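You operate a simulated robot arm through the tools that you are given. There is no shell and no other tool.

Carry out the task below with a simulated robot arm. There is one attempt and no reset: what you move stays moved.

JOB
Put things in order on the kit bench top. At the end: the purple sleeve stands where the brown wooden wedge stood; the orange clip stands where the purple sleeve stood; the brown wooden wedge is in the grey bucket; the pink block stands where the orange clip stood; the brown weight stands where the pink block stood; whatever was shut is shut again. Leave all else as you found it, and nothing knocked over.

The check looks at the end state, three seconds after you hand in, the way a careful person would. Anything else that was tipped, shoved, dropped, spilled or broken makes it a failure.

ROBOT AND FRAMES
A 7-joint arm with a two-finger parallel gripper, fixed in place. Base frame: the origin is at the foot of the arm, x ahead of it, y to its left, z up; the work surface is at about z = 0. Lengths are in m, angles in degrees, forces in N, time in s.
With the tool pointing down near the work surface it reaches from about 0.22 to 0.58 m from the base axis. Its first joint turns from -66.0 to 66.0 degrees. Payload 2.5 kg.
The TCP is the grasp point between the finger pads, 0.023 m short of the fingertips. In the tool frame z runs along the fingers and y along their closing line. The gripper opens to 0.094 m. The fingers are 0.038 m wide and 0.01 m thick; the gripper's body (0.054 by 0.096 m) begins 0.039 m behind the TCP.
Orientation is that of the tool frame in the base frame, as [roll, pitch, yaw] about the fixed x, y, z axes, in that order (R = Rz(yaw) Ry(pitch) Rx(roll)). With the fingers straight down and closing along the base's y, the tool's x points along the base's -x, its y along +y and its z along -z.

CONTROLS
- The arm moves only by the tool move_arm. Its argument "targets" is a list of rows, each a list of 3 entries, a list of its own where there are three numbers: the shift along the base's x, y, z in m, then the turn, a rotation vector about the base's x, y, z in degrees, then the opening, from 0 (shut) to 1 (fully open). In form: [[[dx, dy, dz], [wx, wy, wz], fingers], ...]. A call has 1 to 20 rows; each row is the pose to reach, as a shift and turn from the pose commanded when the call began. Rows are played at 5 a second. More than 0.05 m and 8.6 degrees between two rows, or a gripper value outside its range, and nothing of the call is played. Where a pose cannot be reached the arm comes as near as it can. A force on the tool above 40 N (or 10 N above the force at the start of the call, whichever is more), or a blocked arm, ends the call early, and 0.2 s more pass. The fingers move at their own pace (about 0.108 m/s each) and stop on an object; they squeeze with about 33 N. The grip force told is the motor's: it shows also when the fingers shut on nothing. Time passes only in rows, and 0.2 s behind the last, so rows that repeat a pose let the fingers close. It gives the time, the measured TCP pose, the force on the tool (base axes), the opening and the grip force at its end, in the units of the frame above (readings bear some noise), with the torque about the TCP (base axes, N m) and any sound that the robot's microphone picked up.
- Cameras (640 x 400 px; columns grow to the right, rows downward): "scene" is fixed at [0.1127, -0.4056, 0.5389]; the picture's right is [0.87, -0.50, 0.00], its down [-0.31, -0.54, -0.78] and it looks along [0.39, 0.68, -0.62] (base axes); focal length 214 px, centre (320, 200). "wrist" rides on the gripper at [0.086, 0.016, -0.075] in the tool frame; the picture's right is [-0.18, 0.98, 0.00], its down [-0.58, -0.11, -0.81] and it looks along [-0.79, -0.15, 0.59] (tool axes); focal length 243 px, centre (320, 200). There is no depth. A picture from a camera that has moved, and an enlarged one, comes with that camera's place and axes in the base frame and with its lens.
- capture(camera): a new picture of that camera. It takes no simulated time.
- enlarge(camera, box): a new picture of the part [left, top, right, bottom] of that camera's present view, enlarged. It takes no simulated time.
- close_job(): hands the job in; it is judged then, once.

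Places have to be worked out from the pictures, the camera data and where the tool is seen. Open the gripper and draw the arm clear of the work before you hand the job in, unless the task says otherwise.

The tools are called after "Emit:" by a JSON object that holds its "fn" and its "kwargs". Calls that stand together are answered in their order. move_arm: Moves the arm, as the interface text tells. Its arguments: {"type":"object","properties":{"targets":{"type":"array","items":{"type":"array"}}},"required":["targets"]} The other tools are called the same way: capture (camera) takes a picture; enlarge (camera, box) takes an enlarged picture of a part of a camera's view; close_job () hands the job in.

At the start:

```text
clock: 0.0
ee_pos: [0.3972, -0.0513, 0.4653]
tcp_rot: [-180.0, 0.0, -180.0]
ft_force: [-0.2, -0.7, -0.5]
ft_torque: [0.0, -0.01, 0.0]
finger_gap: 0.0941
finger_force: 0.0
```

scene: 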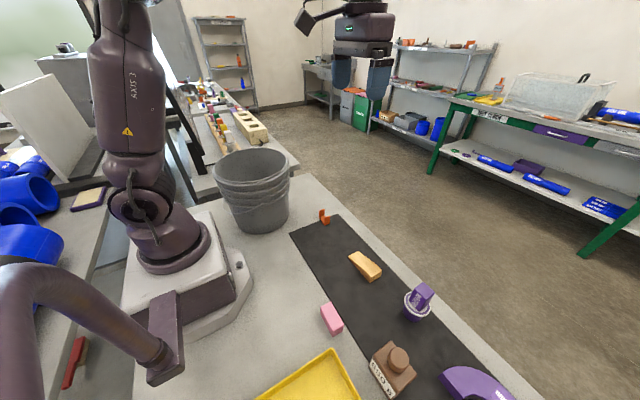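
wrist: 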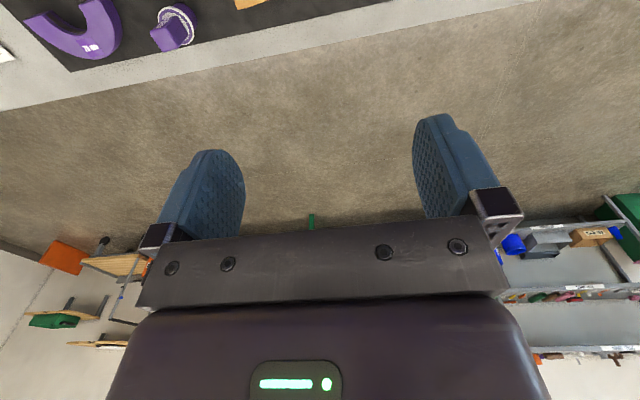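

The scene shows the bench with a mat and several objects. I'll enlarge parts of the scene view to identify and locate each object.

Emit:
{"fn": "enlarge", "kwargs": {"camera": "scene", "box": [240, 200, 560, 400]}}

Emit:
{"fn": "enlarge", "kwargs": {"camera": "scene", "box": [340, 240, 500, 340]}}

Emit:
{"fn": "enlarge", "kwargs": {"camera": "scene", "box": [340, 300, 500, 400]}}

Emit:
{"fn": "enlarge", "kwargs": {"camera": "scene", "box": [200, 140, 360, 240]}}

```text
2.00 times, centred on (400, 300) of scene
camera zoom: at [0.1127, -0.4056, 0.5389], right [0.87, -0.5, 0.0], down [-0.31, -0.54, -0.78], along [0.39, 0.68, -0.62], focal length 429 px, centre (160, 0)
```

zoom: 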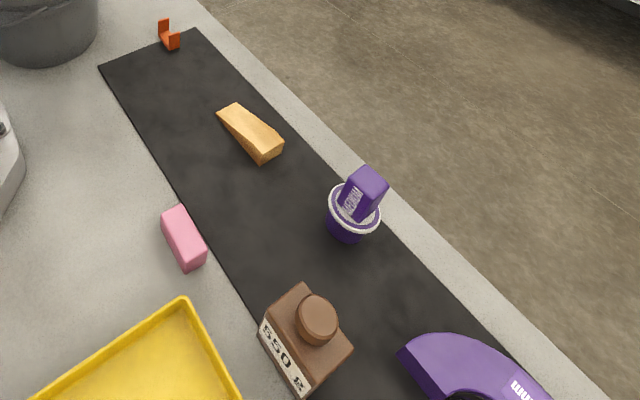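

```text
4.00 times, centred on (420, 290) of scene
camera zoom: at [0.1127, -0.4056, 0.5389], right [0.87, -0.5, 0.0], down [-0.31, -0.54, -0.78], along [0.39, 0.68, -0.62], focal length 858 px, centre (-80, -160)
```

zoom: 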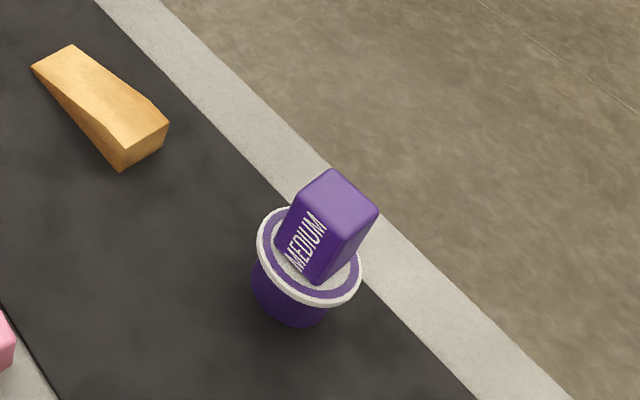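

```text
4.00 times, centred on (420, 350) of scene
camera zoom: at [0.1127, -0.4056, 0.5389], right [0.87, -0.5, 0.0], down [-0.31, -0.54, -0.78], along [0.39, 0.68, -0.62], focal length 858 px, centre (-80, -400)
```

zoom: 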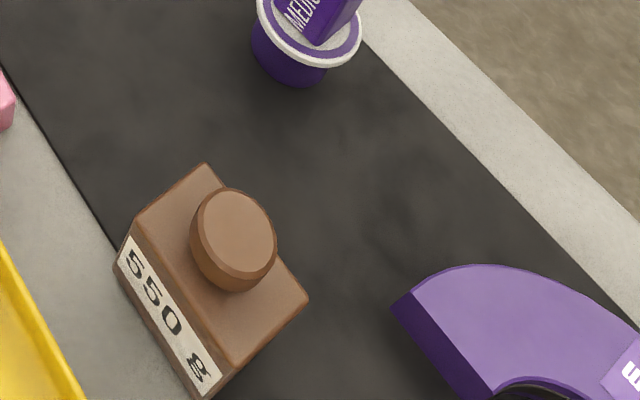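

```text
4.00 times, centred on (280, 190) of scene
camera zoom: at [0.1127, -0.4056, 0.5389], right [0.87, -0.5, 0.0], down [-0.31, -0.54, -0.78], along [0.39, 0.68, -0.62], focal length 858 px, centre (480, 240)
```

zoom: 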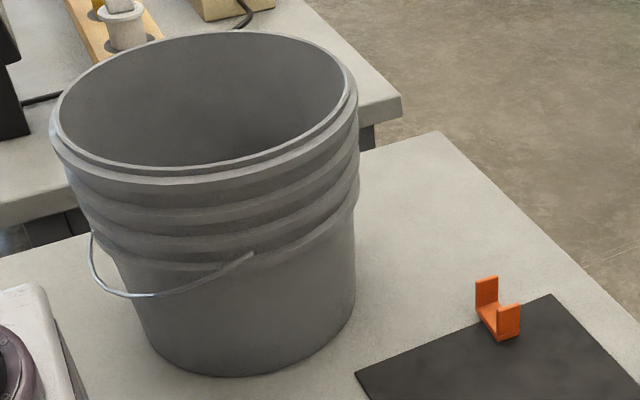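

I make out the wedge near (0.40, -0.16), the sleeve near (0.42, -0.31), the clip near (0.40, 0.07), the pink block near (0.24, -0.24) and the weight near (0.29, -0.37), with the bucket at about (0.21, 0.18). Next I turn the wrist camera to look along -y for a closer view of these.

Emit:
{"fn": "move_arm", "kwargs": {"targets": [[[0, 0, -0.012], [0, 0, -8], 1], [[0, 0, -0.024], [0, 0, -16], 1], [[0, 0, -0.036], [0, 0, -24], 1], [[0, 0, -0.048], [0, 0, -32], 1], [[0, 0, -0.06], [0, 0, -40], 1], [[0, 0, -0.072], [0, 0, -48], 1], [[0, 0, -0.084], [0, 0, -56], 1], [[0, 0, -0.096], [0, 0, -64], 1], [[0, 0, -0.108], [0, 0, -72], 1], [[0, 0, -0.12], [0, 0, -80], 1], [[0, 0, -0.135], [0, 0, -88], 1], [[0, 0, -0.15], [0, 0, -90], 1]]}}

```text
clock: 2.6
ee_pos: [0.3991, -0.0504, 0.3161]
tcp_rot: [179.9, 0.0, 89.9]
ft_force: [-0.6, -0.9, -0.3]
ft_torque: [-0.03, 0.02, 0.03]
finger_gap: 0.0936
finger_force: 0.1
```

The arm turned as planned; now I take a wrist picture and a scene picture.

Emit:
{"fn": "capture", "kwargs": {"camera": "wrist"}}

Emit:
{"fn": "capture", "kwargs": {"camera": "scene"}}

```text
taken
camera wrist: at [0.4158, 0.0355, 0.3902], right [0.98, -0.19, 0.0], down [-0.11, -0.58, 0.81], along [-0.15, -0.79, -0.59], focal length 243 px, centre (320, 200)
```

wrist: 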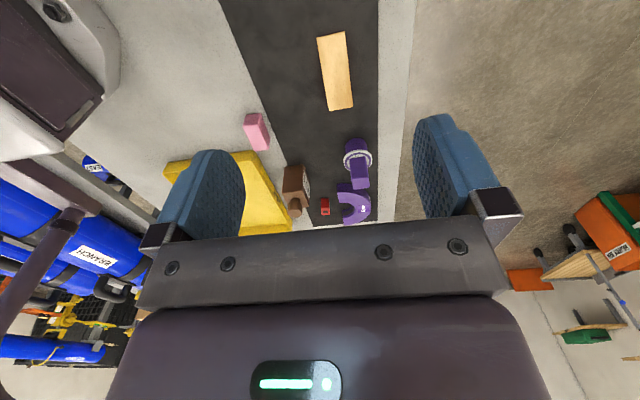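

```text
taken
```

scene: 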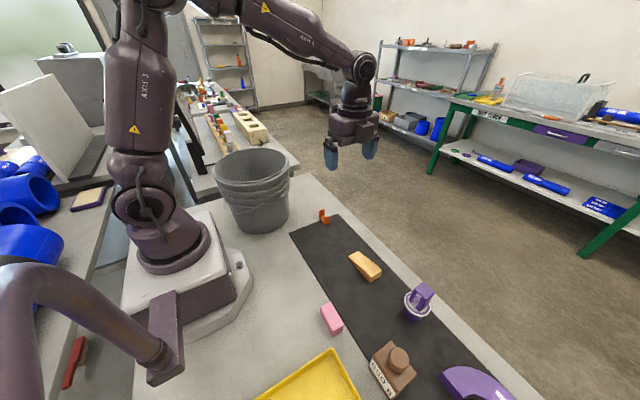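

The wrist view shows all the objects upside down; there is also a small red thing beyond the weight. I enlarge the relevant regions.

Emit:
{"fn": "enlarge", "kwargs": {"camera": "wrist", "box": [260, 120, 420, 220]}}

Emit:
{"fn": "enlarge", "kwargs": {"camera": "wrist", "box": [220, 20, 420, 145]}}

Emit:
{"fn": "enlarge", "kwargs": {"camera": "wrist", "box": [320, 130, 400, 180]}}

```text
4.00 times, centred on (340, 170) of wrist
camera zoom: at [0.4158, 0.0355, 0.3902], right [0.98, -0.19, 0.0], down [-0.11, -0.58, 0.81], along [-0.15, -0.79, -0.59], focal length 970 px, centre (240, 320)
```

zoom: 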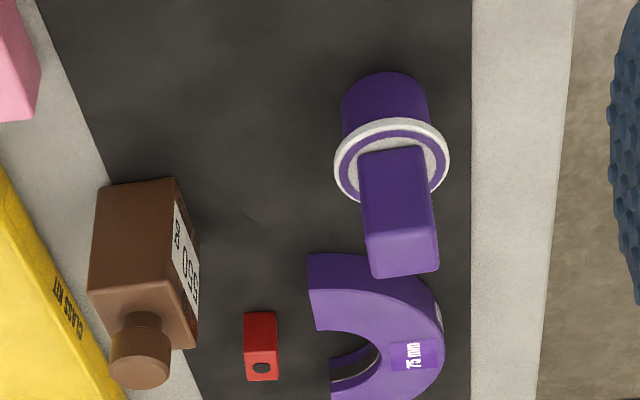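

```text
3.20 times, centred on (320, 82) of wrist
camera zoom: at [0.4158, 0.0355, 0.3902], right [0.98, -0.19, 0.0], down [-0.11, -0.58, 0.81], along [-0.15, -0.79, -0.59], focal length 776 px, centre (320, 576)
```

zoom: 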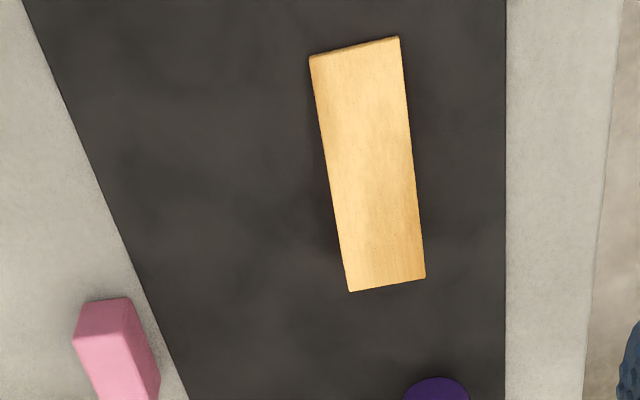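

```text
8.00 times, centred on (360, 155) of wrist
camera zoom: at [0.4158, 0.0355, 0.3902], right [0.98, -0.19, 0.0], down [-0.11, -0.58, 0.81], along [-0.15, -0.79, -0.59], focal length 1941 px, centre (0, 560)
```

zoom: 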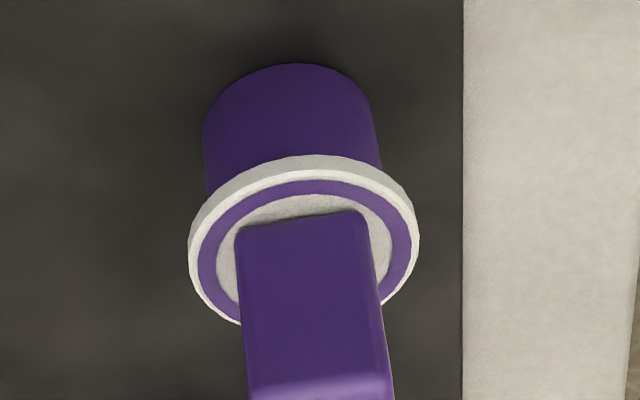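

The sleeve seems to be a purple cylinder with a white rim and a purple "MEDIUM" block on it; I need a closer look to judge whether it is one piece. I lower the arm and come nearer.

Emit:
{"fn": "move_arm", "kwargs": {"targets": [[[0, -0.015, -0.035], [0, 0, 0], 1], [[0, -0.03, -0.07], [0, 0, 0], 1], [[0, -0.045, -0.105], [0, 0, 0], 1], [[0, -0.06, -0.14], [0, 0, 0], 1], [[0, -0.06, -0.14], [0, 0, 0], 1]]}}

Emit:
{"fn": "capture", "kwargs": {"camera": "wrist"}}

```text
clock: 3.8
ee_pos: [0.3975, -0.1119, 0.1756]
tcp_rot: [179.9, 0.0, 90.0]
ft_force: [-0.4, -0.8, -0.2]
ft_torque: [-0.01, -0.02, 0.0]
finger_gap: 0.0937
finger_force: 0.1
```

```text
taken
camera wrist: at [0.4145, -0.0251, 0.2493], right [0.98, -0.18, 0.0], down [-0.11, -0.58, 0.81], along [-0.15, -0.79, -0.59], focal length 243 px, centre (320, 200)
```

wrist: 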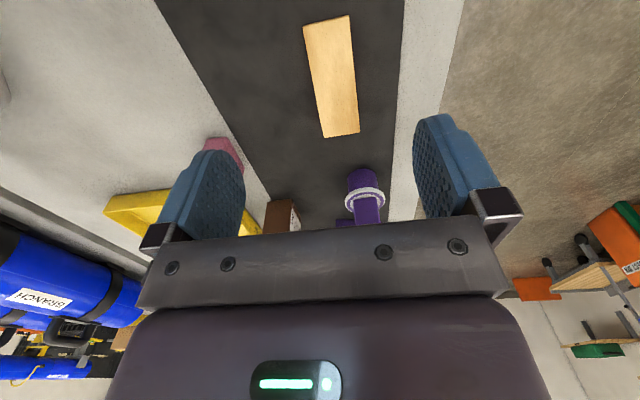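

Emit:
{"fn": "enlarge", "kwargs": {"camera": "wrist", "box": [320, 160, 400, 230]}}

Emit:
{"fn": "enlarge", "kwargs": {"camera": "wrist", "box": [270, 0, 390, 150]}}

Emit:
{"fn": "enlarge", "kwargs": {"camera": "scene", "box": [395, 275, 445, 325]}}

```text
5.71 times, centred on (360, 195) of wrist
camera zoom: at [0.4145, -0.0251, 0.2493], right [0.98, -0.18, 0.0], down [-0.11, -0.58, 0.81], along [-0.15, -0.79, -0.59], focal length 1386 px, centre (91, 229)
```

zoom: 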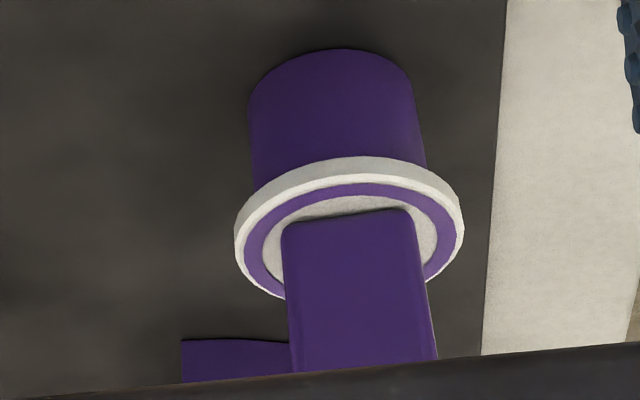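

```text
2.67 times, centred on (330, 75) of wrist
camera zoom: at [0.4145, -0.0251, 0.2493], right [0.98, -0.18, 0.0], down [-0.11, -0.58, 0.81], along [-0.15, -0.79, -0.59], focal length 647 px, centre (293, 533)
```

zoom: 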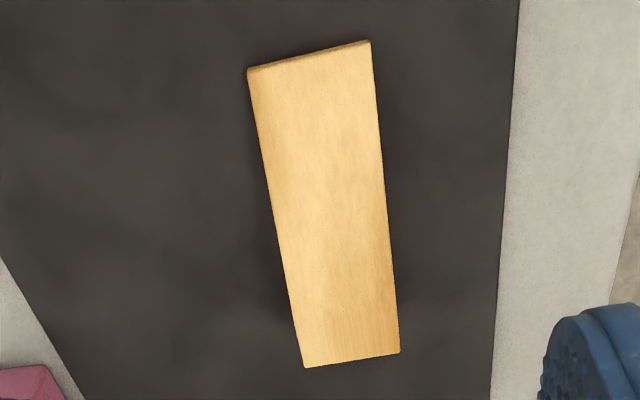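

```text
8.00 times, centred on (420, 300) of scene
camera zoom: at [0.1127, -0.4056, 0.5389], right [0.87, -0.5, 0.0], down [-0.31, -0.54, -0.78], along [0.39, 0.68, -0.62], focal length 1716 px, centre (-480, -600)
```

zoom: 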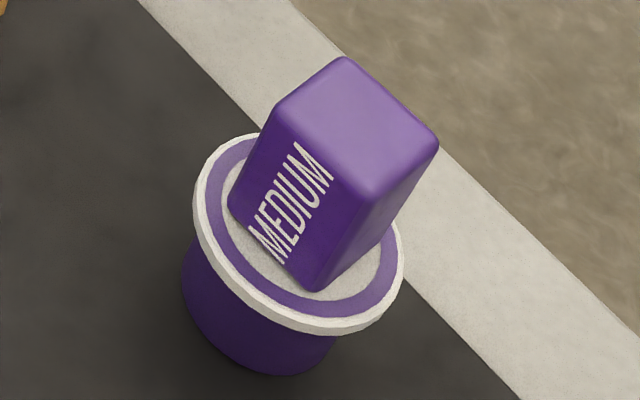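

The cylinder body is about 46 mm wide with a 60 mm flange at z≈0.045 and the "MEDIUM" block on top reaching z≈0.095. I raise the arm and move along -y for a steeper view of the sleeve, the arch, the weight and the red part.

Emit:
{"fn": "move_arm", "kwargs": {"targets": [[[0, -0.01, 0.04], [0, 0, 0], 1], [[0, -0.02, 0.08], [0, 0, 0], 1], [[0, -0.03, 0.12], [0, 0, 0], 1], [[0, -0.04, 0.16], [0, 0, 0], 1], [[0, -0.04, 0.16], [0, 0, 0], 1]]}}

Emit:
{"fn": "capture", "kwargs": {"camera": "wrist"}}

Emit:
{"fn": "enlarge", "kwargs": {"camera": "wrist", "box": [240, 60, 420, 210]}}

```text
clock: 5.0
ee_pos: [0.3982, -0.1532, 0.3372]
tcp_rot: [179.9, 0.0, 90.0]
ft_force: [0.5, 0.4, 0.4]
ft_torque: [0.02, 0.02, 0.01]
finger_gap: 0.094
finger_force: 0.1
```

```text
taken
camera wrist: at [0.4148, -0.0659, 0.412], right [0.98, -0.18, 0.0], down [-0.11, -0.58, 0.81], along [-0.15, -0.79, -0.59], focal length 243 px, centre (320, 200)
```

wrist: 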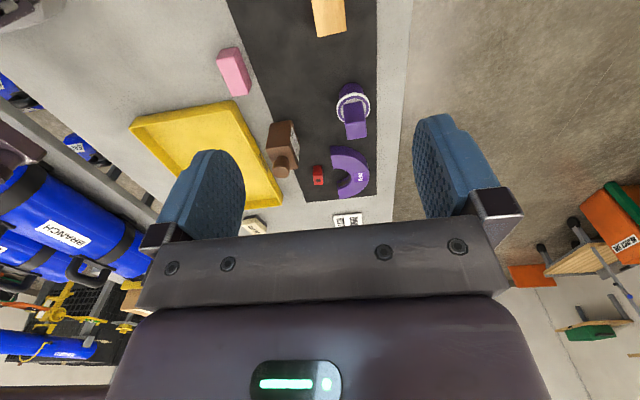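

```text
2.67 times, centred on (330, 135) of wrist
camera zoom: at [0.4148, -0.0659, 0.412], right [0.98, -0.18, 0.0], down [-0.11, -0.58, 0.81], along [-0.15, -0.79, -0.59], focal length 647 px, centre (293, 373)
```

zoom: 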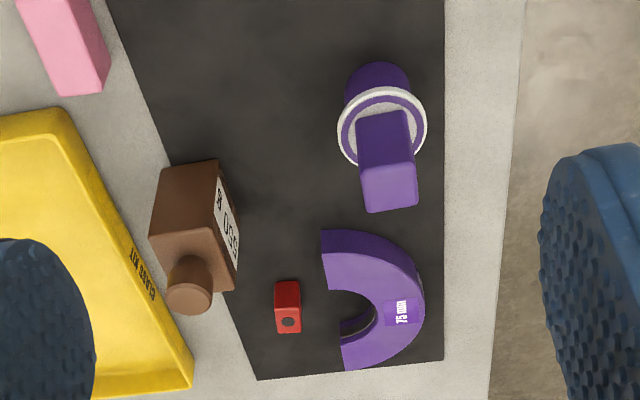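

I enlarge further on the arch, the sleeve and the labels near the bench end.

Emit:
{"fn": "enlarge", "kwargs": {"camera": "wrist", "box": [300, 135, 400, 235]}}

Emit:
{"fn": "enlarge", "kwargs": {"camera": "wrist", "box": [325, 75, 385, 145]}}

Emit:
{"fn": "enlarge", "kwargs": {"camera": "wrist", "box": [220, 110, 340, 240]}}

Emit:
{"fn": "enlarge", "kwargs": {"camera": "scene", "box": [240, 330, 540, 400]}}

```text
4.00 times, centred on (350, 185) of wrist
camera zoom: at [0.4148, -0.0659, 0.412], right [0.98, -0.18, 0.0], down [-0.11, -0.58, 0.81], along [-0.15, -0.79, -0.59], focal length 970 px, centre (200, 260)
```

zoom: 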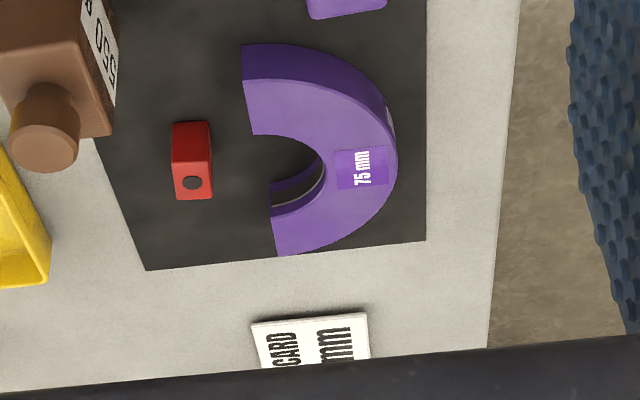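

```text
5.71 times, centred on (355, 110) of wrist
camera zoom: at [0.4148, -0.0659, 0.412], right [0.98, -0.18, 0.0], down [-0.11, -0.58, 0.81], along [-0.15, -0.79, -0.59], focal length 1386 px, centre (120, 714)
```

zoom: 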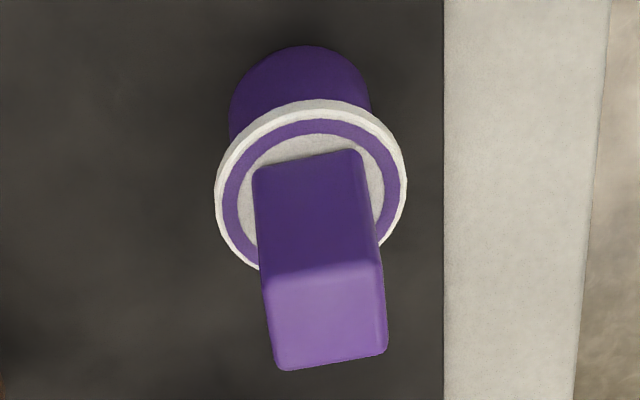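

```text
3.08 times, centred on (280, 175) of wrist
camera zoom: at [0.4148, -0.0659, 0.412], right [0.98, -0.18, 0.0], down [-0.11, -0.58, 0.81], along [-0.15, -0.79, -0.59], focal length 746 px, centre (443, 277)
```

zoom: 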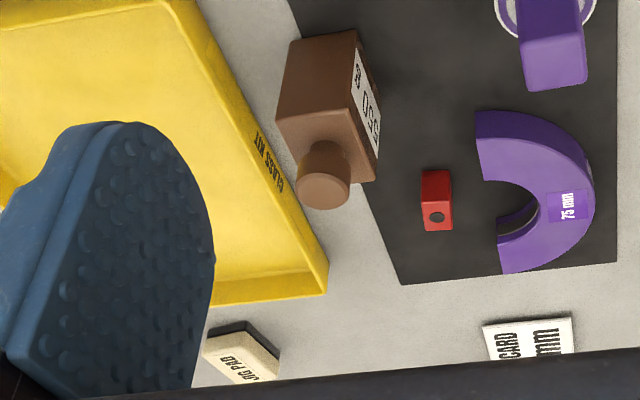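

```text
2.13 times, centred on (390, 365) of scene
camera zoom: at [0.1126, -0.4056, 0.5389], right [0.87, -0.5, 0.0], down [-0.31, -0.54, -0.78], along [0.39, 0.68, -0.62], focal length 458 px, centre (171, -152)
```

zoom: 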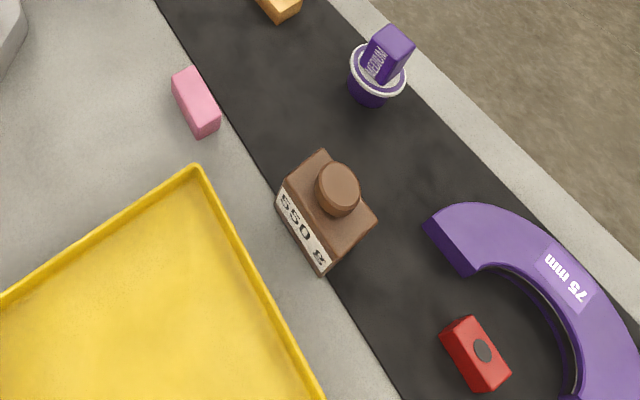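

There's a card ("... CARD ... mm") and a "JIG PAD" past the mat. I move the arm slightly further and higher to read them and see the arch fully.

Emit:
{"fn": "move_arm", "kwargs": {"targets": [[[0, -0.03, 0.03], [0, 0, 0], 1], [[0, -0.06, 0.06], [0, 0, 0], 1], [[0, -0.08, 0.09], [0, 0, 0], 1], [[-0.01, -0.1, 0.1], [0, 0, 0], 1], [[-0.01, -0.1, 0.1], [0, 0, 0], 1]]}}

Emit:
{"fn": "capture", "kwargs": {"camera": "wrist"}}

Emit:
{"fn": "enlarge", "kwargs": {"camera": "wrist", "box": [230, 100, 410, 220]}}

```text
clock: 6.2
ee_pos: [0.3899, -0.2509, 0.4363]
tcp_rot: [179.9, 0.1, 90.0]
ft_force: [-1.2, 0.3, 1.4]
ft_torque: [0.02, 0.03, -0.01]
finger_gap: 0.094
finger_force: 0.0
```

```text
taken
camera wrist: at [0.4065, -0.1651, 0.511], right [0.98, -0.18, 0.0], down [-0.11, -0.58, 0.81], along [-0.15, -0.79, -0.59], focal length 243 px, centre (320, 200)
```

wrist: 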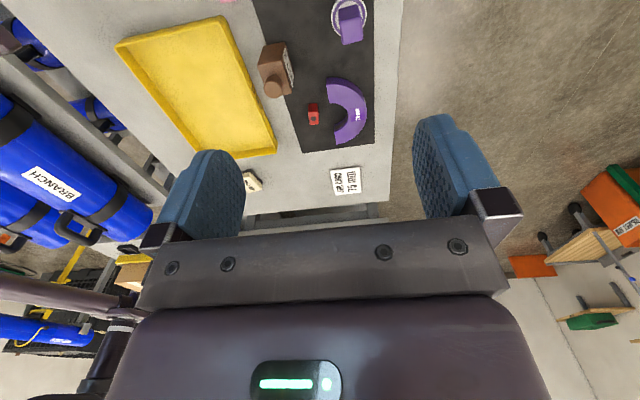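

```text
3.33 times, centred on (320, 160) of wrist
camera zoom: at [0.4065, -0.1651, 0.511], right [0.98, -0.18, 0.0], down [-0.11, -0.58, 0.81], along [-0.15, -0.79, -0.59], focal length 809 px, centre (320, 333)
```

zoom: 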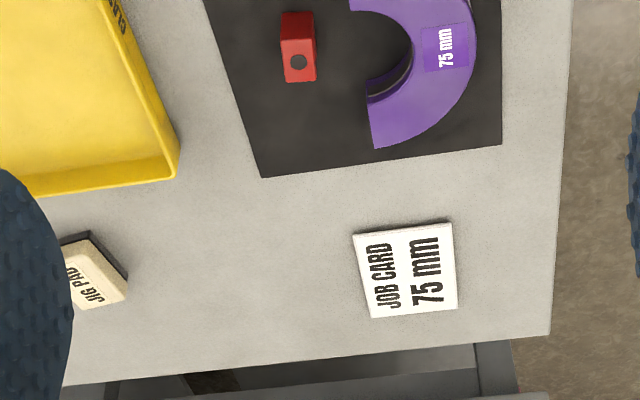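

The card reads "JOB CARD 75 mm", matching the purple half-ring. To be certain which thing is the "sleeve", I look at the labelled objects on the shelves for hints.

Emit:
{"fn": "enlarge", "kwargs": {"camera": "scene", "box": [430, 70, 640, 230]}}

Emit:
{"fn": "enlarge", "kwargs": {"camera": "scene", "box": [180, 60, 300, 180]}}

Emit:
{"fn": "enlarge", "kwargs": {"camera": "scene", "box": [330, 30, 500, 140]}}

Emit:
{"fn": "enlarge", "kwargs": {"camera": "scene", "box": [0, 100, 140, 400]}}

```text
2.50 times, centred on (535, 150) of scene
camera zoom: at [0.1126, -0.4056, 0.5389], right [0.87, -0.5, 0.0], down [-0.31, -0.54, -0.78], along [0.39, 0.68, -0.62], focal length 536 px, centre (-218, 325)
```

zoom: 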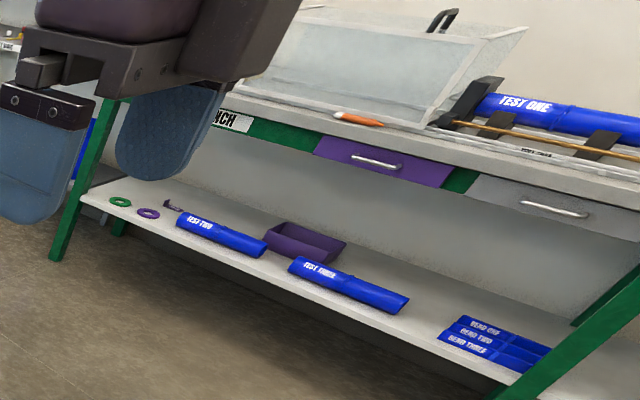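

```text
3.33 times, centred on (240, 120) of scene
camera zoom: at [0.1126, -0.4056, 0.5389], right [0.87, -0.5, 0.0], down [-0.31, -0.54, -0.78], along [0.39, 0.68, -0.62], focal length 715 px, centre (587, 467)
```

zoom: 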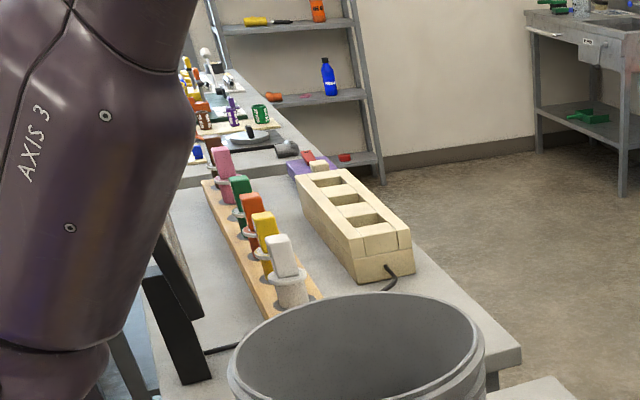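

```text
3.64 times, centred on (415, 85) of scene
camera zoom: at [0.1126, -0.4056, 0.5389], right [0.87, -0.5, 0.0], down [-0.31, -0.54, -0.78], along [0.39, 0.68, -0.62], focal length 780 px, centre (-26, 618)
```

zoom: 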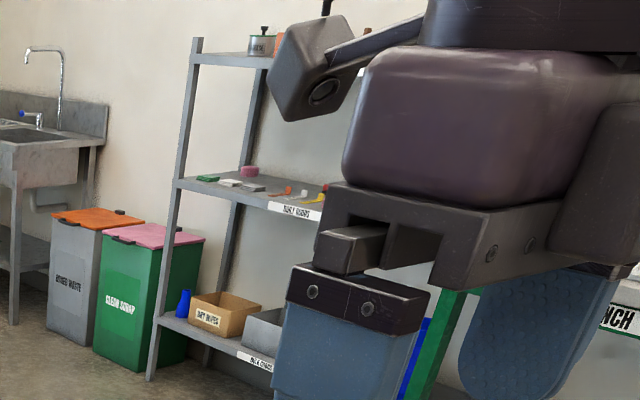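

```text
1.33 times, centred on (70, 250) of scene
camera zoom: at [0.1126, -0.4056, 0.5389], right [0.87, -0.5, 0.0], down [-0.31, -0.54, -0.78], along [0.39, 0.68, -0.62], focal length 286 px, centre (653, 133)
```

zoom: 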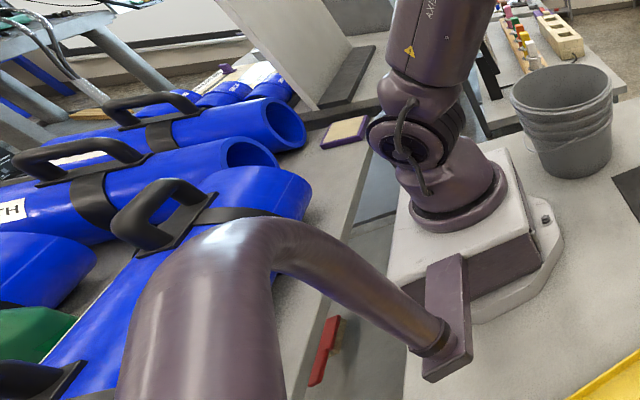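

The neighbouring bench holds a rack of similar round-based objects with handle blocks; I enlarge that to understand the family.

Emit:
{"fn": "enlarge", "kwargs": {"camera": "scene", "box": [210, 100, 280, 160]}}

Emit:
{"fn": "enlarge", "kwargs": {"camera": "scene", "box": [185, 70, 255, 120]}}

Emit:
{"fn": "enlarge", "kwargs": {"camera": "scene", "box": [440, 140, 520, 200]}}

```text
6.67 times, centred on (245, 130) of scene
camera zoom: at [0.1126, -0.4056, 0.5389], right [0.87, -0.5, 0.0], down [-0.31, -0.54, -0.78], along [0.39, 0.68, -0.62], focal length 1430 px, centre (820, 667)
```

zoom: 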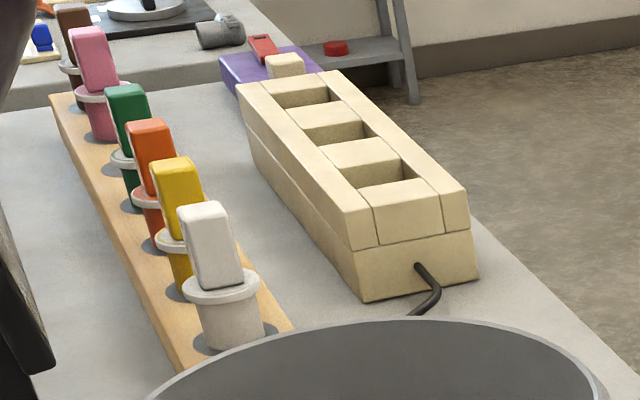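

```text
8.00 times, centred on (220, 95) of scene
camera zoom: at [0.1126, -0.4056, 0.5389], right [0.87, -0.5, 0.0], down [-0.31, -0.54, -0.78], along [0.39, 0.68, -0.62], focal length 1716 px, centre (1120, 1040)
```

zoom: 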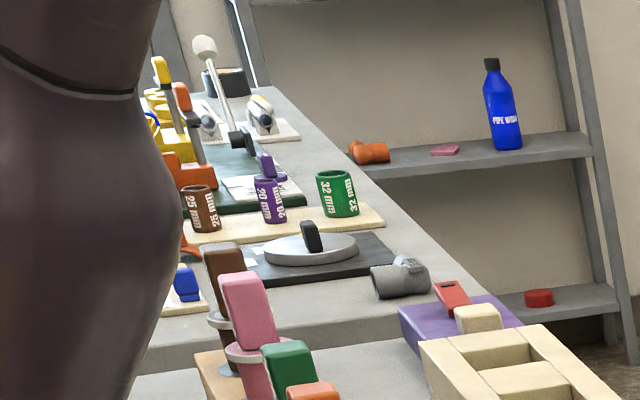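

```text
6.67 times, centred on (480, 170) of scene
camera zoom: at [0.1126, -0.4056, 0.5389], right [0.87, -0.5, 0.0], down [-0.31, -0.54, -0.78], along [0.39, 0.68, -0.62], focal length 1430 px, centre (-747, 400)
```

zoom: 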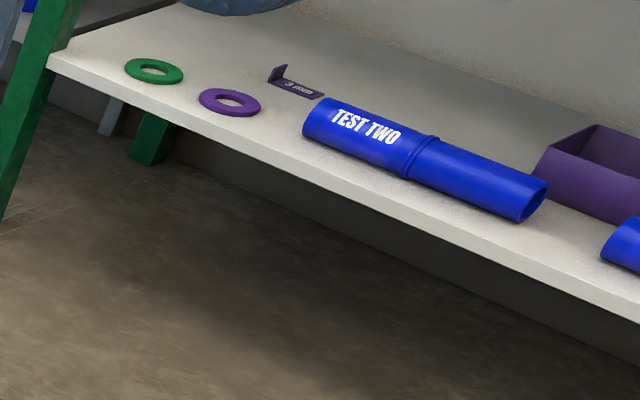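

The arch lies about 0.61–0.65 m out, beyond reach, and the flanged "MEDIUM" piece is a one-piece design like those in the rack, so it is the purple sleeve. The wedge lies along y, centred at about (0.405, -0.154). Now I turn the camera toward +y to measure the clip and the bucket.

Emit:
{"fn": "move_arm", "kwargs": {"targets": [[[-0.005, 0.013, -0.008], [0, 0, 8.2], 1], [[-0.01, 0.026, -0.016], [0, 0, 16.4], 1], [[-0.015, 0.039, -0.024], [0, 0, 24.6], 1], [[-0.02, 0.052, -0.032], [0, 0, 32.8], 1], [[-0.025, 0.065, -0.04], [0, 0, 41], 1], [[-0.03, 0.078, -0.048], [0, 0, 49.2], 1], [[-0.035, 0.091, -0.056], [0, 0, 57.4], 1], [[-0.04, 0.104, -0.064], [0, 0, 65.6], 1], [[-0.045, 0.117, -0.072], [0, 0, 73.8], 1], [[-0.05, 0.13, -0.08], [0, 0, 82], 1], [[-0.05, 0.13, -0.086], [0, 0, 90], 1]]}}

Emit:
{"fn": "move_arm", "kwargs": {"targets": [[[0, 0, 0], [0, 0, 8.2], 1], [[0, 0, 0], [0, 0, 16.4], 1], [[0, 0, 0], [0, 0, 24.6], 1], [[0, 0, 0], [0, 0, 32.8], 1], [[0, 0, 0], [0, 0, 41], 1], [[0, 0, 0], [0, 0, 49.2], 1], [[0, 0, 0], [0, 0, 57.4], 1], [[0, 0, 0], [0, 0, 65.6], 1], [[0, 0, 0], [0, 0, 73.8], 1], [[0, 0, 0], [0, 0, 82], 1], [[0, 0, 0], [0, 0, 90], 1], [[0, 0, 0], [0, 0, 90], 1]]}}

Emit:
{"fn": "capture", "kwargs": {"camera": "wrist"}}

```text
clock: 8.6
ee_pos: [0.3365, -0.1213, 0.3498]
tcp_rot: [-180.0, -0.1, -179.8]
ft_force: [0.0, 0.4, -0.4]
ft_torque: [0.0, -0.02, -0.02]
finger_gap: 0.0939
finger_force: 0.1
```

```text
clock: 11.2
ee_pos: [0.3384, -0.1219, 0.3504]
tcp_rot: [179.9, 0.0, -89.8]
ft_force: [-1.2, -0.5, 0.3]
ft_torque: [0.01, -0.04, 0.0]
finger_gap: 0.0939
finger_force: 0.1
```

```text
taken
camera wrist: at [0.3231, -0.2079, 0.4247], right [-0.98, 0.18, 0.0], down [0.11, 0.58, 0.81], along [0.15, 0.79, -0.59], focal length 243 px, centre (320, 200)
```

wrist: 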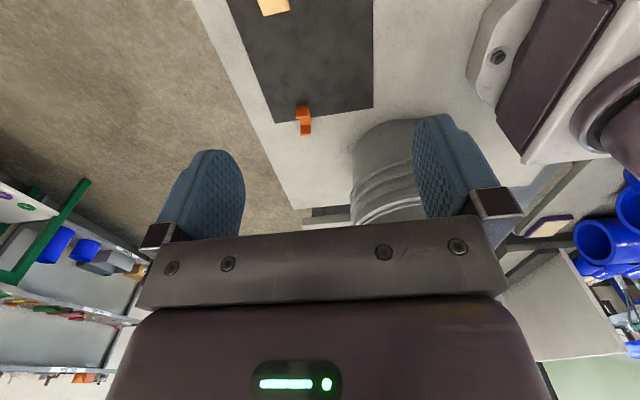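

The clip and bucket are visible; I enlarge on the clip.

Emit:
{"fn": "enlarge", "kwargs": {"camera": "wrist", "box": [280, 90, 330, 140]}}

Emit:
{"fn": "enlarge", "kwargs": {"camera": "wrist", "box": [330, 100, 450, 230]}}

```text
8.00 times, centred on (305, 115) of wrist
camera zoom: at [0.3231, -0.2079, 0.4247], right [-0.98, 0.18, 0.0], down [0.11, 0.58, 0.81], along [0.15, 0.79, -0.59], focal length 1941 px, centre (440, 880)
```

zoom: 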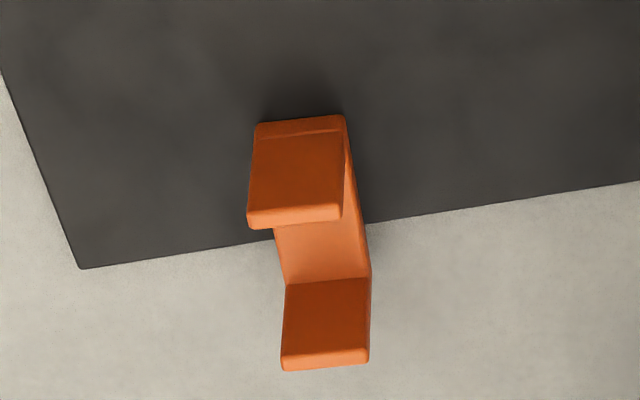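

```text
3.08 times, centred on (390, 165) of wrist
camera zoom: at [0.3231, -0.2079, 0.4247], right [-0.98, 0.18, 0.0], down [0.11, 0.58, 0.81], along [0.15, 0.79, -0.59], focal length 746 px, centre (105, 308)
```

zoom: 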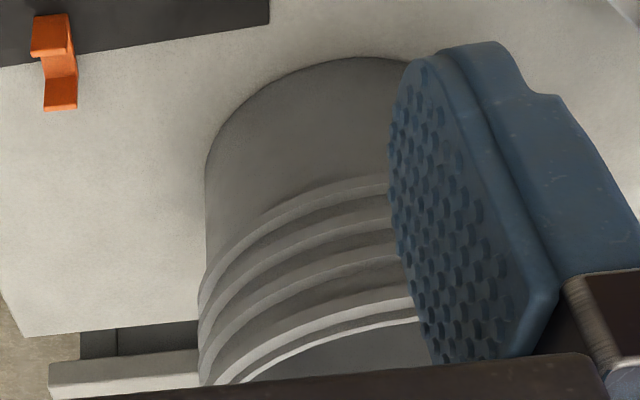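

The clip is a U standing open-up at about (0.407, 0.074), walls facing ±y; the bucket is centred near (0.207, 0.195). Now I go for the wedge: move above (0.405, -0.165) with the fingers closing along x, and check alignment.

Emit:
{"fn": "move_arm", "kwargs": {"targets": [[[0.01, -0.007, -0.04], [0, 0, 0], 1], [[0.02, -0.014, -0.08], [0, 0, 0], 1], [[0.034, -0.022, -0.12], [0, 0, 0], 1], [[0.047, -0.03, -0.16], [0, 0, 0], 1], [[0.06, -0.038, -0.2], [0, 0, 0], 1], [[0.067, -0.0435, -0.24], [0, 0, 0], 1], [[0.067, -0.0435, -0.265], [0, 0, 0], 1], [[0.067, -0.0435, -0.265], [0, 0, 0], 1]]}}

Emit:
{"fn": "capture", "kwargs": {"camera": "wrist"}}

Emit:
{"fn": "capture", "kwargs": {"camera": "scene"}}

```text
clock: 13.0
ee_pos: [0.4075, -0.1643, 0.0853]
tcp_rot: [-180.0, 0.1, -90.0]
ft_force: [0.1, 0.0, 0.2]
ft_torque: [-0.01, 0.0, 0.03]
finger_gap: 0.0941
finger_force: 0.1
```

```text
taken
camera wrist: at [0.3906, -0.2513, 0.1603], right [-0.98, 0.18, 0.0], down [0.11, 0.58, 0.81], along [0.15, 0.79, -0.59], focal length 243 px, centre (320, 200)
```

wrist: 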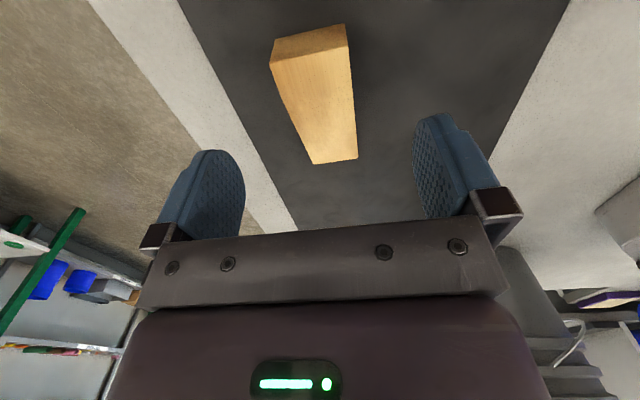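

```text
taken
```

scene: 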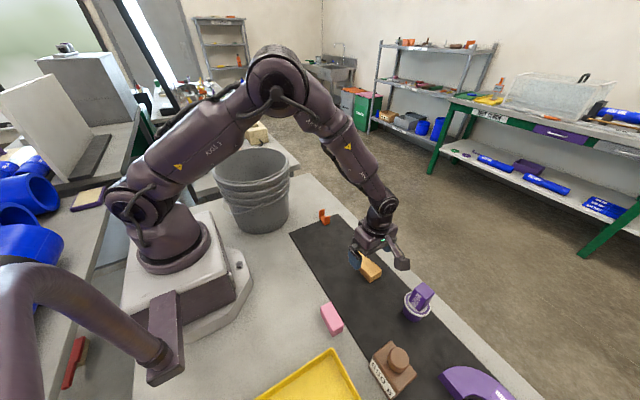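

I enlarge to measure the wedge from this opposite side.

Emit:
{"fn": "enlarge", "kwargs": {"camera": "wrist", "box": [240, 10, 400, 180]}}

```text
2.35 times, centred on (320, 95) of wrist
camera zoom: at [0.3906, -0.2513, 0.1603], right [-0.98, 0.18, 0.0], down [0.11, 0.58, 0.81], along [0.15, 0.79, -0.59], focal length 571 px, centre (320, 447)
```

zoom: 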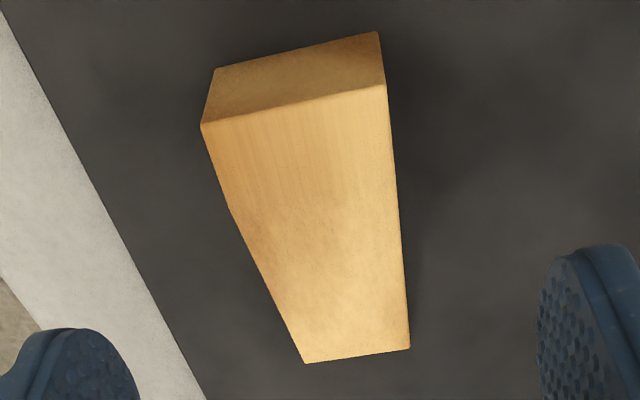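

The wedge footprint is x 0.386–0.427, y about -0.199 to -0.098 (centre ≈ (0.406, -0.150)), well between the fingers. I descend and close on it.

Emit:
{"fn": "move_arm", "kwargs": {"targets": [[[0, 0, -0.02], [0, 0, 0], 1], [[0, 0, -0.04], [0, 0, 0], 1], [[0, 0, -0.052], [0, 0, 0], 1], [[0, 0, -0.058], [0, 0, 0], 1], [[0, 0, -0.058], [0, 0, 0], 1], [[0, 0, -0.058], [0, 0, 0], 0], [[0, 0, -0.058], [0, 0, 0], 0], [[0, 0, -0.058], [0, 0, 0], 0], [[0, 0, -0.058], [0, 0, 0], 0]]}}

```text
clock: 15.0
ee_pos: [0.4056, -0.1643, 0.0287]
tcp_rot: [-180.0, 0.0, -90.0]
ft_force: [0.0, 0.6, 0.5]
ft_torque: [0.0, -0.03, -0.01]
finger_gap: 0.0391
finger_force: 32.6
```

The fingers closed on a 39 mm wide wedge. I lift it and check with a picture.

Emit:
{"fn": "move_arm", "kwargs": {"targets": [[[0, 0, 0.02], [0, 0, 0], 0], [[0, 0, 0.05], [0, 0, 0], 0], [[0, 0, 0.09], [0, 0, 0], 0], [[0, 0, 0.13], [0, 0, 0], 0], [[0, 0, 0.17], [0, 0, 0], 0], [[0, 0, 0.21], [0, 0, 0], 0], [[0, 0, 0.25], [0, 0, 0], 0], [[0, 0, 0.28], [0, 0, 0], 0]]}}

Emit:
{"fn": "capture", "kwargs": {"camera": "wrist"}}

Emit:
{"fn": "capture", "kwargs": {"camera": "scene"}}

```text
clock: 16.8
ee_pos: [0.4069, -0.1636, 0.3064]
tcp_rot: [-180.0, 0.0, -90.0]
ft_force: [-0.4, 0.1, -0.7]
ft_torque: [-0.03, 0.03, 0.05]
finger_gap: 0.0393
finger_force: 32.9
```

```text
taken
camera wrist: at [0.391, -0.2495, 0.3814], right [-0.98, 0.18, 0.0], down [0.11, 0.58, 0.81], along [0.15, 0.79, -0.59], focal length 243 px, centre (320, 200)
```

wrist: 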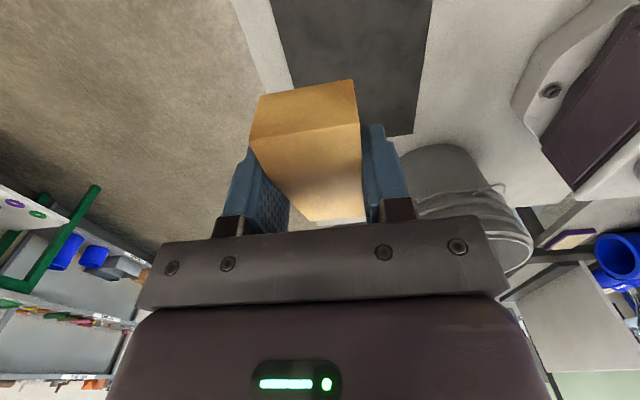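

```text
taken
```

scene: 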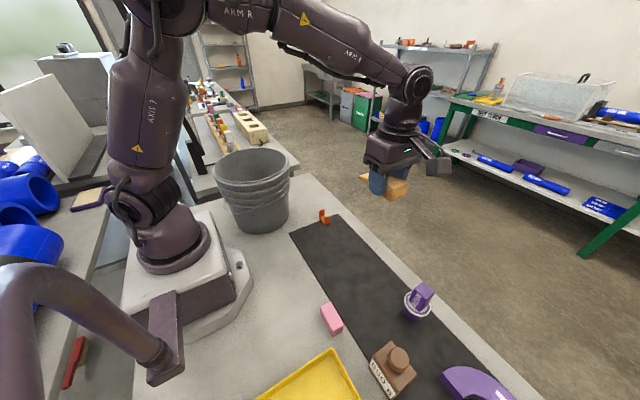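

The wedge is firmly held. I carry it at height over the bucket, then check the alignment from the pictures.

Emit:
{"fn": "move_arm", "kwargs": {"targets": [[[-0.015, 0.025, 0.023], [0, 0, 0], 0], [[-0.035, 0.06, 0.023], [0, 0, 0], 0], [[-0.055, 0.1, 0.023], [0, 0, 0], 0], [[-0.078, 0.14, 0.023], [0, 0, 0], 0], [[-0.1, 0.18, 0.023], [0, 0, 0], 0], [[-0.122, 0.22, 0.023], [0, 0, 0], 0], [[-0.145, 0.26, 0.023], [0, 0, 0], 0], [[-0.167, 0.3, 0.023], [0, 0, 0], 0], [[-0.187, 0.335, 0.023], [0, 0, 0], 0], [[-0.198, 0.355, 0.023], [0, 0, 0], 0], [[-0.198, 0.355, 0.023], [0, 0, 0], 0]]}}

Emit:
{"fn": "capture", "kwargs": {"camera": "wrist"}}

Emit:
{"fn": "capture", "kwargs": {"camera": "scene"}}

```text
clock: 19.2
ee_pos: [0.2085, 0.1895, 0.3314]
tcp_rot: [180.0, 0.0, -89.9]
ft_force: [0.9, -0.1, -0.2]
ft_torque: [-0.02, 0.02, 0.03]
finger_gap: 0.0392
finger_force: 32.6
```

```text
taken
camera wrist: at [0.1937, 0.103, 0.4057], right [-0.98, 0.18, 0.0], down [0.11, 0.58, 0.81], along [0.15, 0.79, -0.59], focal length 243 px, centre (320, 200)
```

wrist: 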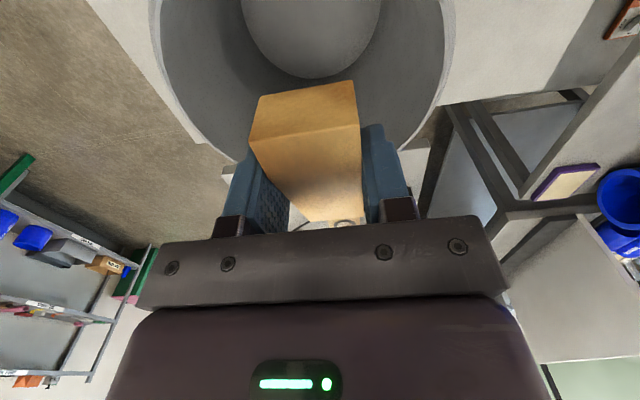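

```text
taken
```

scene: 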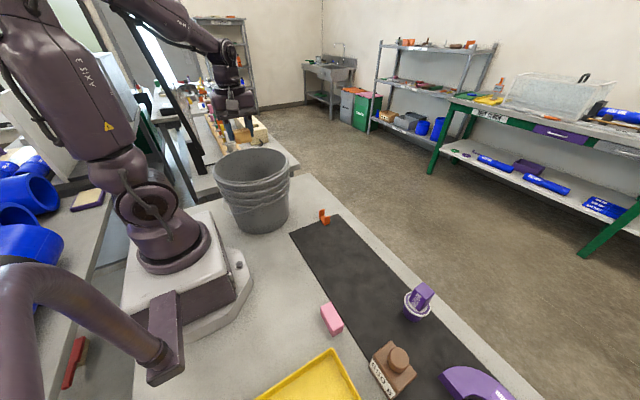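

From this view I compute the bucket centre to be about (0.222, 0.211), with rim at z≈0.225. I shift slightly so wedge and hand fit inside, lower into the bucket, and stop short so the camera clears the rim.

Emit:
{"fn": "move_arm", "kwargs": {"targets": [[[0.01, 0.015, 0], [0, 0, 0], 0], [[0.0175, 0.0275, 0], [0, 0, 0], 0], [[0.0175, 0.0275, -0.03], [0, 0, 0], 0], [[0.0175, 0.0275, -0.06], [0, 0, 0], 0], [[0.0175, 0.0275, -0.09], [0, 0, 0], 0], [[0.0175, 0.0275, -0.12], [0, 0, 0], 0], [[0.0175, 0.0275, -0.14], [0, 0, 0], 0], [[0.0175, 0.0275, -0.155], [0, 0, 0], 0], [[0.0175, 0.0275, -0.155], [0, 0, 0], 0]]}}

Emit:
{"fn": "capture", "kwargs": {"camera": "wrist"}}

Emit:
{"fn": "enlarge", "kwargs": {"camera": "scene", "box": [180, 80, 320, 240]}}

```text
clock: 21.2
ee_pos: [0.2262, 0.2189, 0.1747]
tcp_rot: [180.0, -0.1, -90.0]
ft_force: [-0.5, -0.4, -0.1]
ft_torque: [-0.01, -0.03, -0.03]
finger_gap: 0.0391
finger_force: 33.1
```

```text
taken
camera wrist: at [0.2108, 0.1328, 0.2499], right [-0.98, 0.18, 0.0], down [0.11, 0.58, 0.81], along [0.15, 0.79, -0.59], focal length 243 px, centre (320, 200)
```

wrist: 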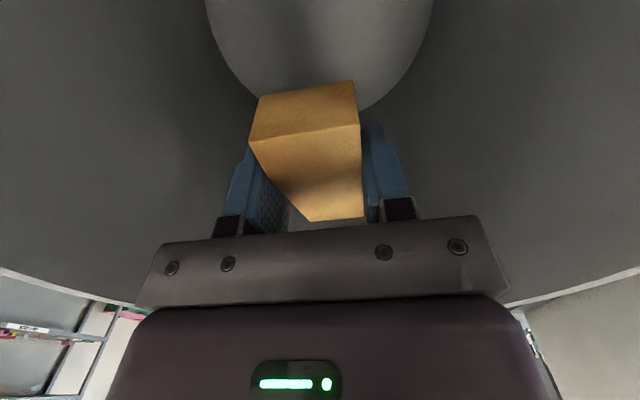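

```text
2.50 times, centred on (250, 160) of scene
camera zoom: at [0.1127, -0.4056, 0.5389], right [0.87, -0.5, 0.0], down [-0.31, -0.54, -0.78], along [0.39, 0.68, -0.62], focal length 536 px, centre (495, 300)
```

zoom: 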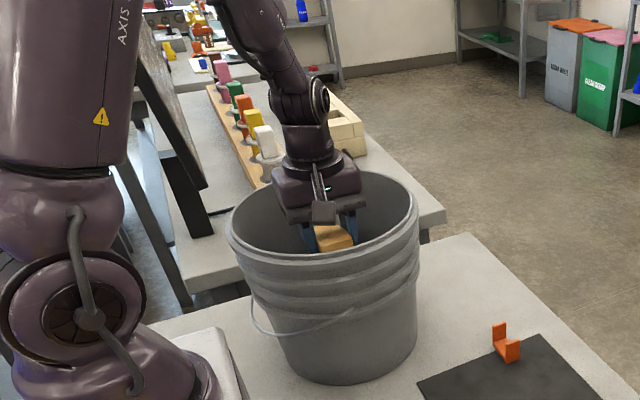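

The hand is inside the bucket without contact and the wedge is held above the floor. I release it here and wait for it to settle.

Emit:
{"fn": "move_arm", "kwargs": {"targets": [[[0, 0, -0.01], [0, 0, 0], 0], [[0, 0, -0.02], [0, 0, 0], 0], [[0, 0, -0.02], [0, 0, 0], 0.8], [[0, 0, -0.02], [0, 0, 0], 0.8], [[0, 0, -0.02], [0, 0, 0], 0.8], [[0, 0, -0.02], [0, 0, 0], 0.8], [[0, 0, -0.02], [0, 0, 0], 0.8]]}}

Emit:
{"fn": "capture", "kwargs": {"camera": "wrist"}}

```text
clock: 22.8
ee_pos: [0.2258, 0.2191, 0.1562]
tcp_rot: [-179.9, 0.0, -90.0]
ft_force: [0.2, -0.3, 0.7]
ft_torque: [0.0, -0.01, 0.0]
finger_gap: 0.0755
finger_force: 0.0
```

```text
taken
camera wrist: at [0.2108, 0.132, 0.2301], right [-0.98, 0.18, 0.0], down [0.11, 0.58, 0.81], along [0.15, 0.79, -0.59], focal length 243 px, centre (320, 200)
```

wrist: 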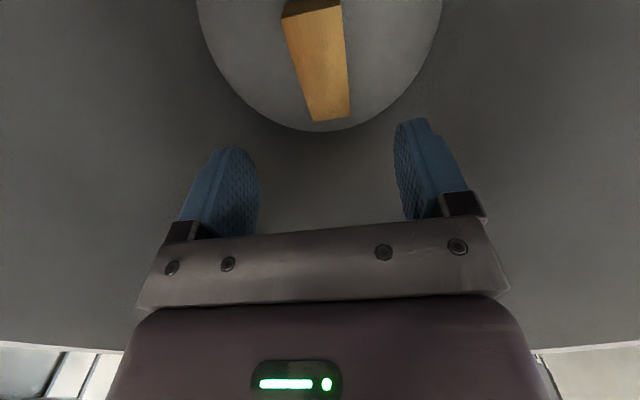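

The wedge lies flat on the bucket floor. I raise the hand straight out, then swing over toward the sleeve while turning the camera to look along -y.

Emit:
{"fn": "move_arm", "kwargs": {"targets": [[[0, 0, 0.045], [0, 0, 0], 0.8], [[0, 0, 0.09], [0, 0, 0], 0.8], [[0, 0, 0.135], [0, 0, 0], 0.8], [[0, 0, 0.18], [0, 0, 0], 1], [[0.009, -0.019, 0.18], [0, 0, -8], 1], [[0.018, -0.038, 0.18], [0, 0, -16], 1], [[0.027, -0.057, 0.18], [0, 0, -24], 1], [[0.036, -0.076, 0.18], [0, 0, -32], 1], [[0.045, -0.095, 0.18], [0, 0, -40], 1], [[0.054, -0.114, 0.18], [0, 0, -48], 1], [[0.063, -0.133, 0.18], [0, 0, -56], 1], [[0.072, -0.152, 0.18], [0, 0, -64], 1], [[0.081, -0.171, 0.18], [0, 0, -72], 1], [[0.09, -0.19, 0.18], [0, 0, -80], 1], [[0.099, -0.209, 0.18], [0, 0, -88], 1], [[0.1, -0.21, 0.18], [0, 0, -90], 1]]}}

Emit:
{"fn": "move_arm", "kwargs": {"targets": [[[0.009, -0.019, 0], [0, 0, -8], 1], [[0.018, -0.038, 0], [0, 0, -16], 1], [[0.027, -0.057, 0], [0, 0, -24], 1], [[0.036, -0.076, 0], [0, 0, -32], 1], [[0.045, -0.095, 0], [0, 0, -40], 1], [[0.054, -0.114, 0], [0, 0, -48], 1], [[0.063, -0.133, -0.01], [0, 0, -56], 1], [[0.072, -0.152, -0.02], [0, 0, -64], 1], [[0.081, -0.171, -0.04], [0, 0, -72], 1], [[0.09, -0.19, -0.06], [0, 0, -80], 1], [[0.1, -0.209, -0.08], [0, 0, -88], 1], [[0.1, -0.22, -0.1], [0, 0, -90], 1], [[0.1, -0.22, -0.1], [0, 0, -90], 1]]}}

Emit:
{"fn": "capture", "kwargs": {"camera": "wrist"}}

Emit:
{"fn": "capture", "kwargs": {"camera": "scene"}}

```text
clock: 26.2
ee_pos: [0.325, 0.0069, 0.335]
tcp_rot: [179.9, -0.1, 180.0]
ft_force: [0.0, -0.9, -1.0]
ft_torque: [0.03, 0.03, 0.03]
finger_gap: 0.094
finger_force: 0.0
```

```text
clock: 29.0
ee_pos: [0.4248, -0.2128, 0.2347]
tcp_rot: [179.9, 0.0, 89.9]
ft_force: [0.2, 0.3, -0.5]
ft_torque: [-0.02, 0.01, 0.0]
finger_gap: 0.0941
finger_force: 0.1
```

```text
taken
camera wrist: at [0.4421, -0.1267, 0.31], right [0.98, -0.19, 0.0], down [-0.11, -0.58, 0.81], along [-0.15, -0.79, -0.59], focal length 243 px, centre (320, 200)
```

wrist: 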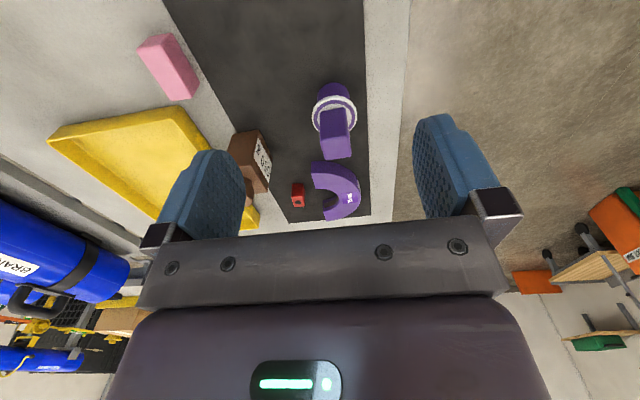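

```text
taken
```

scene: 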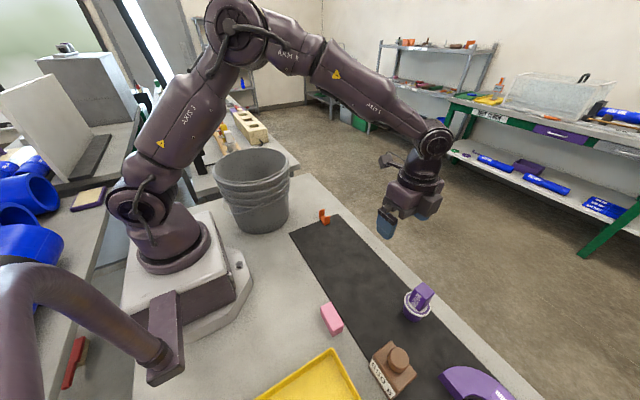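

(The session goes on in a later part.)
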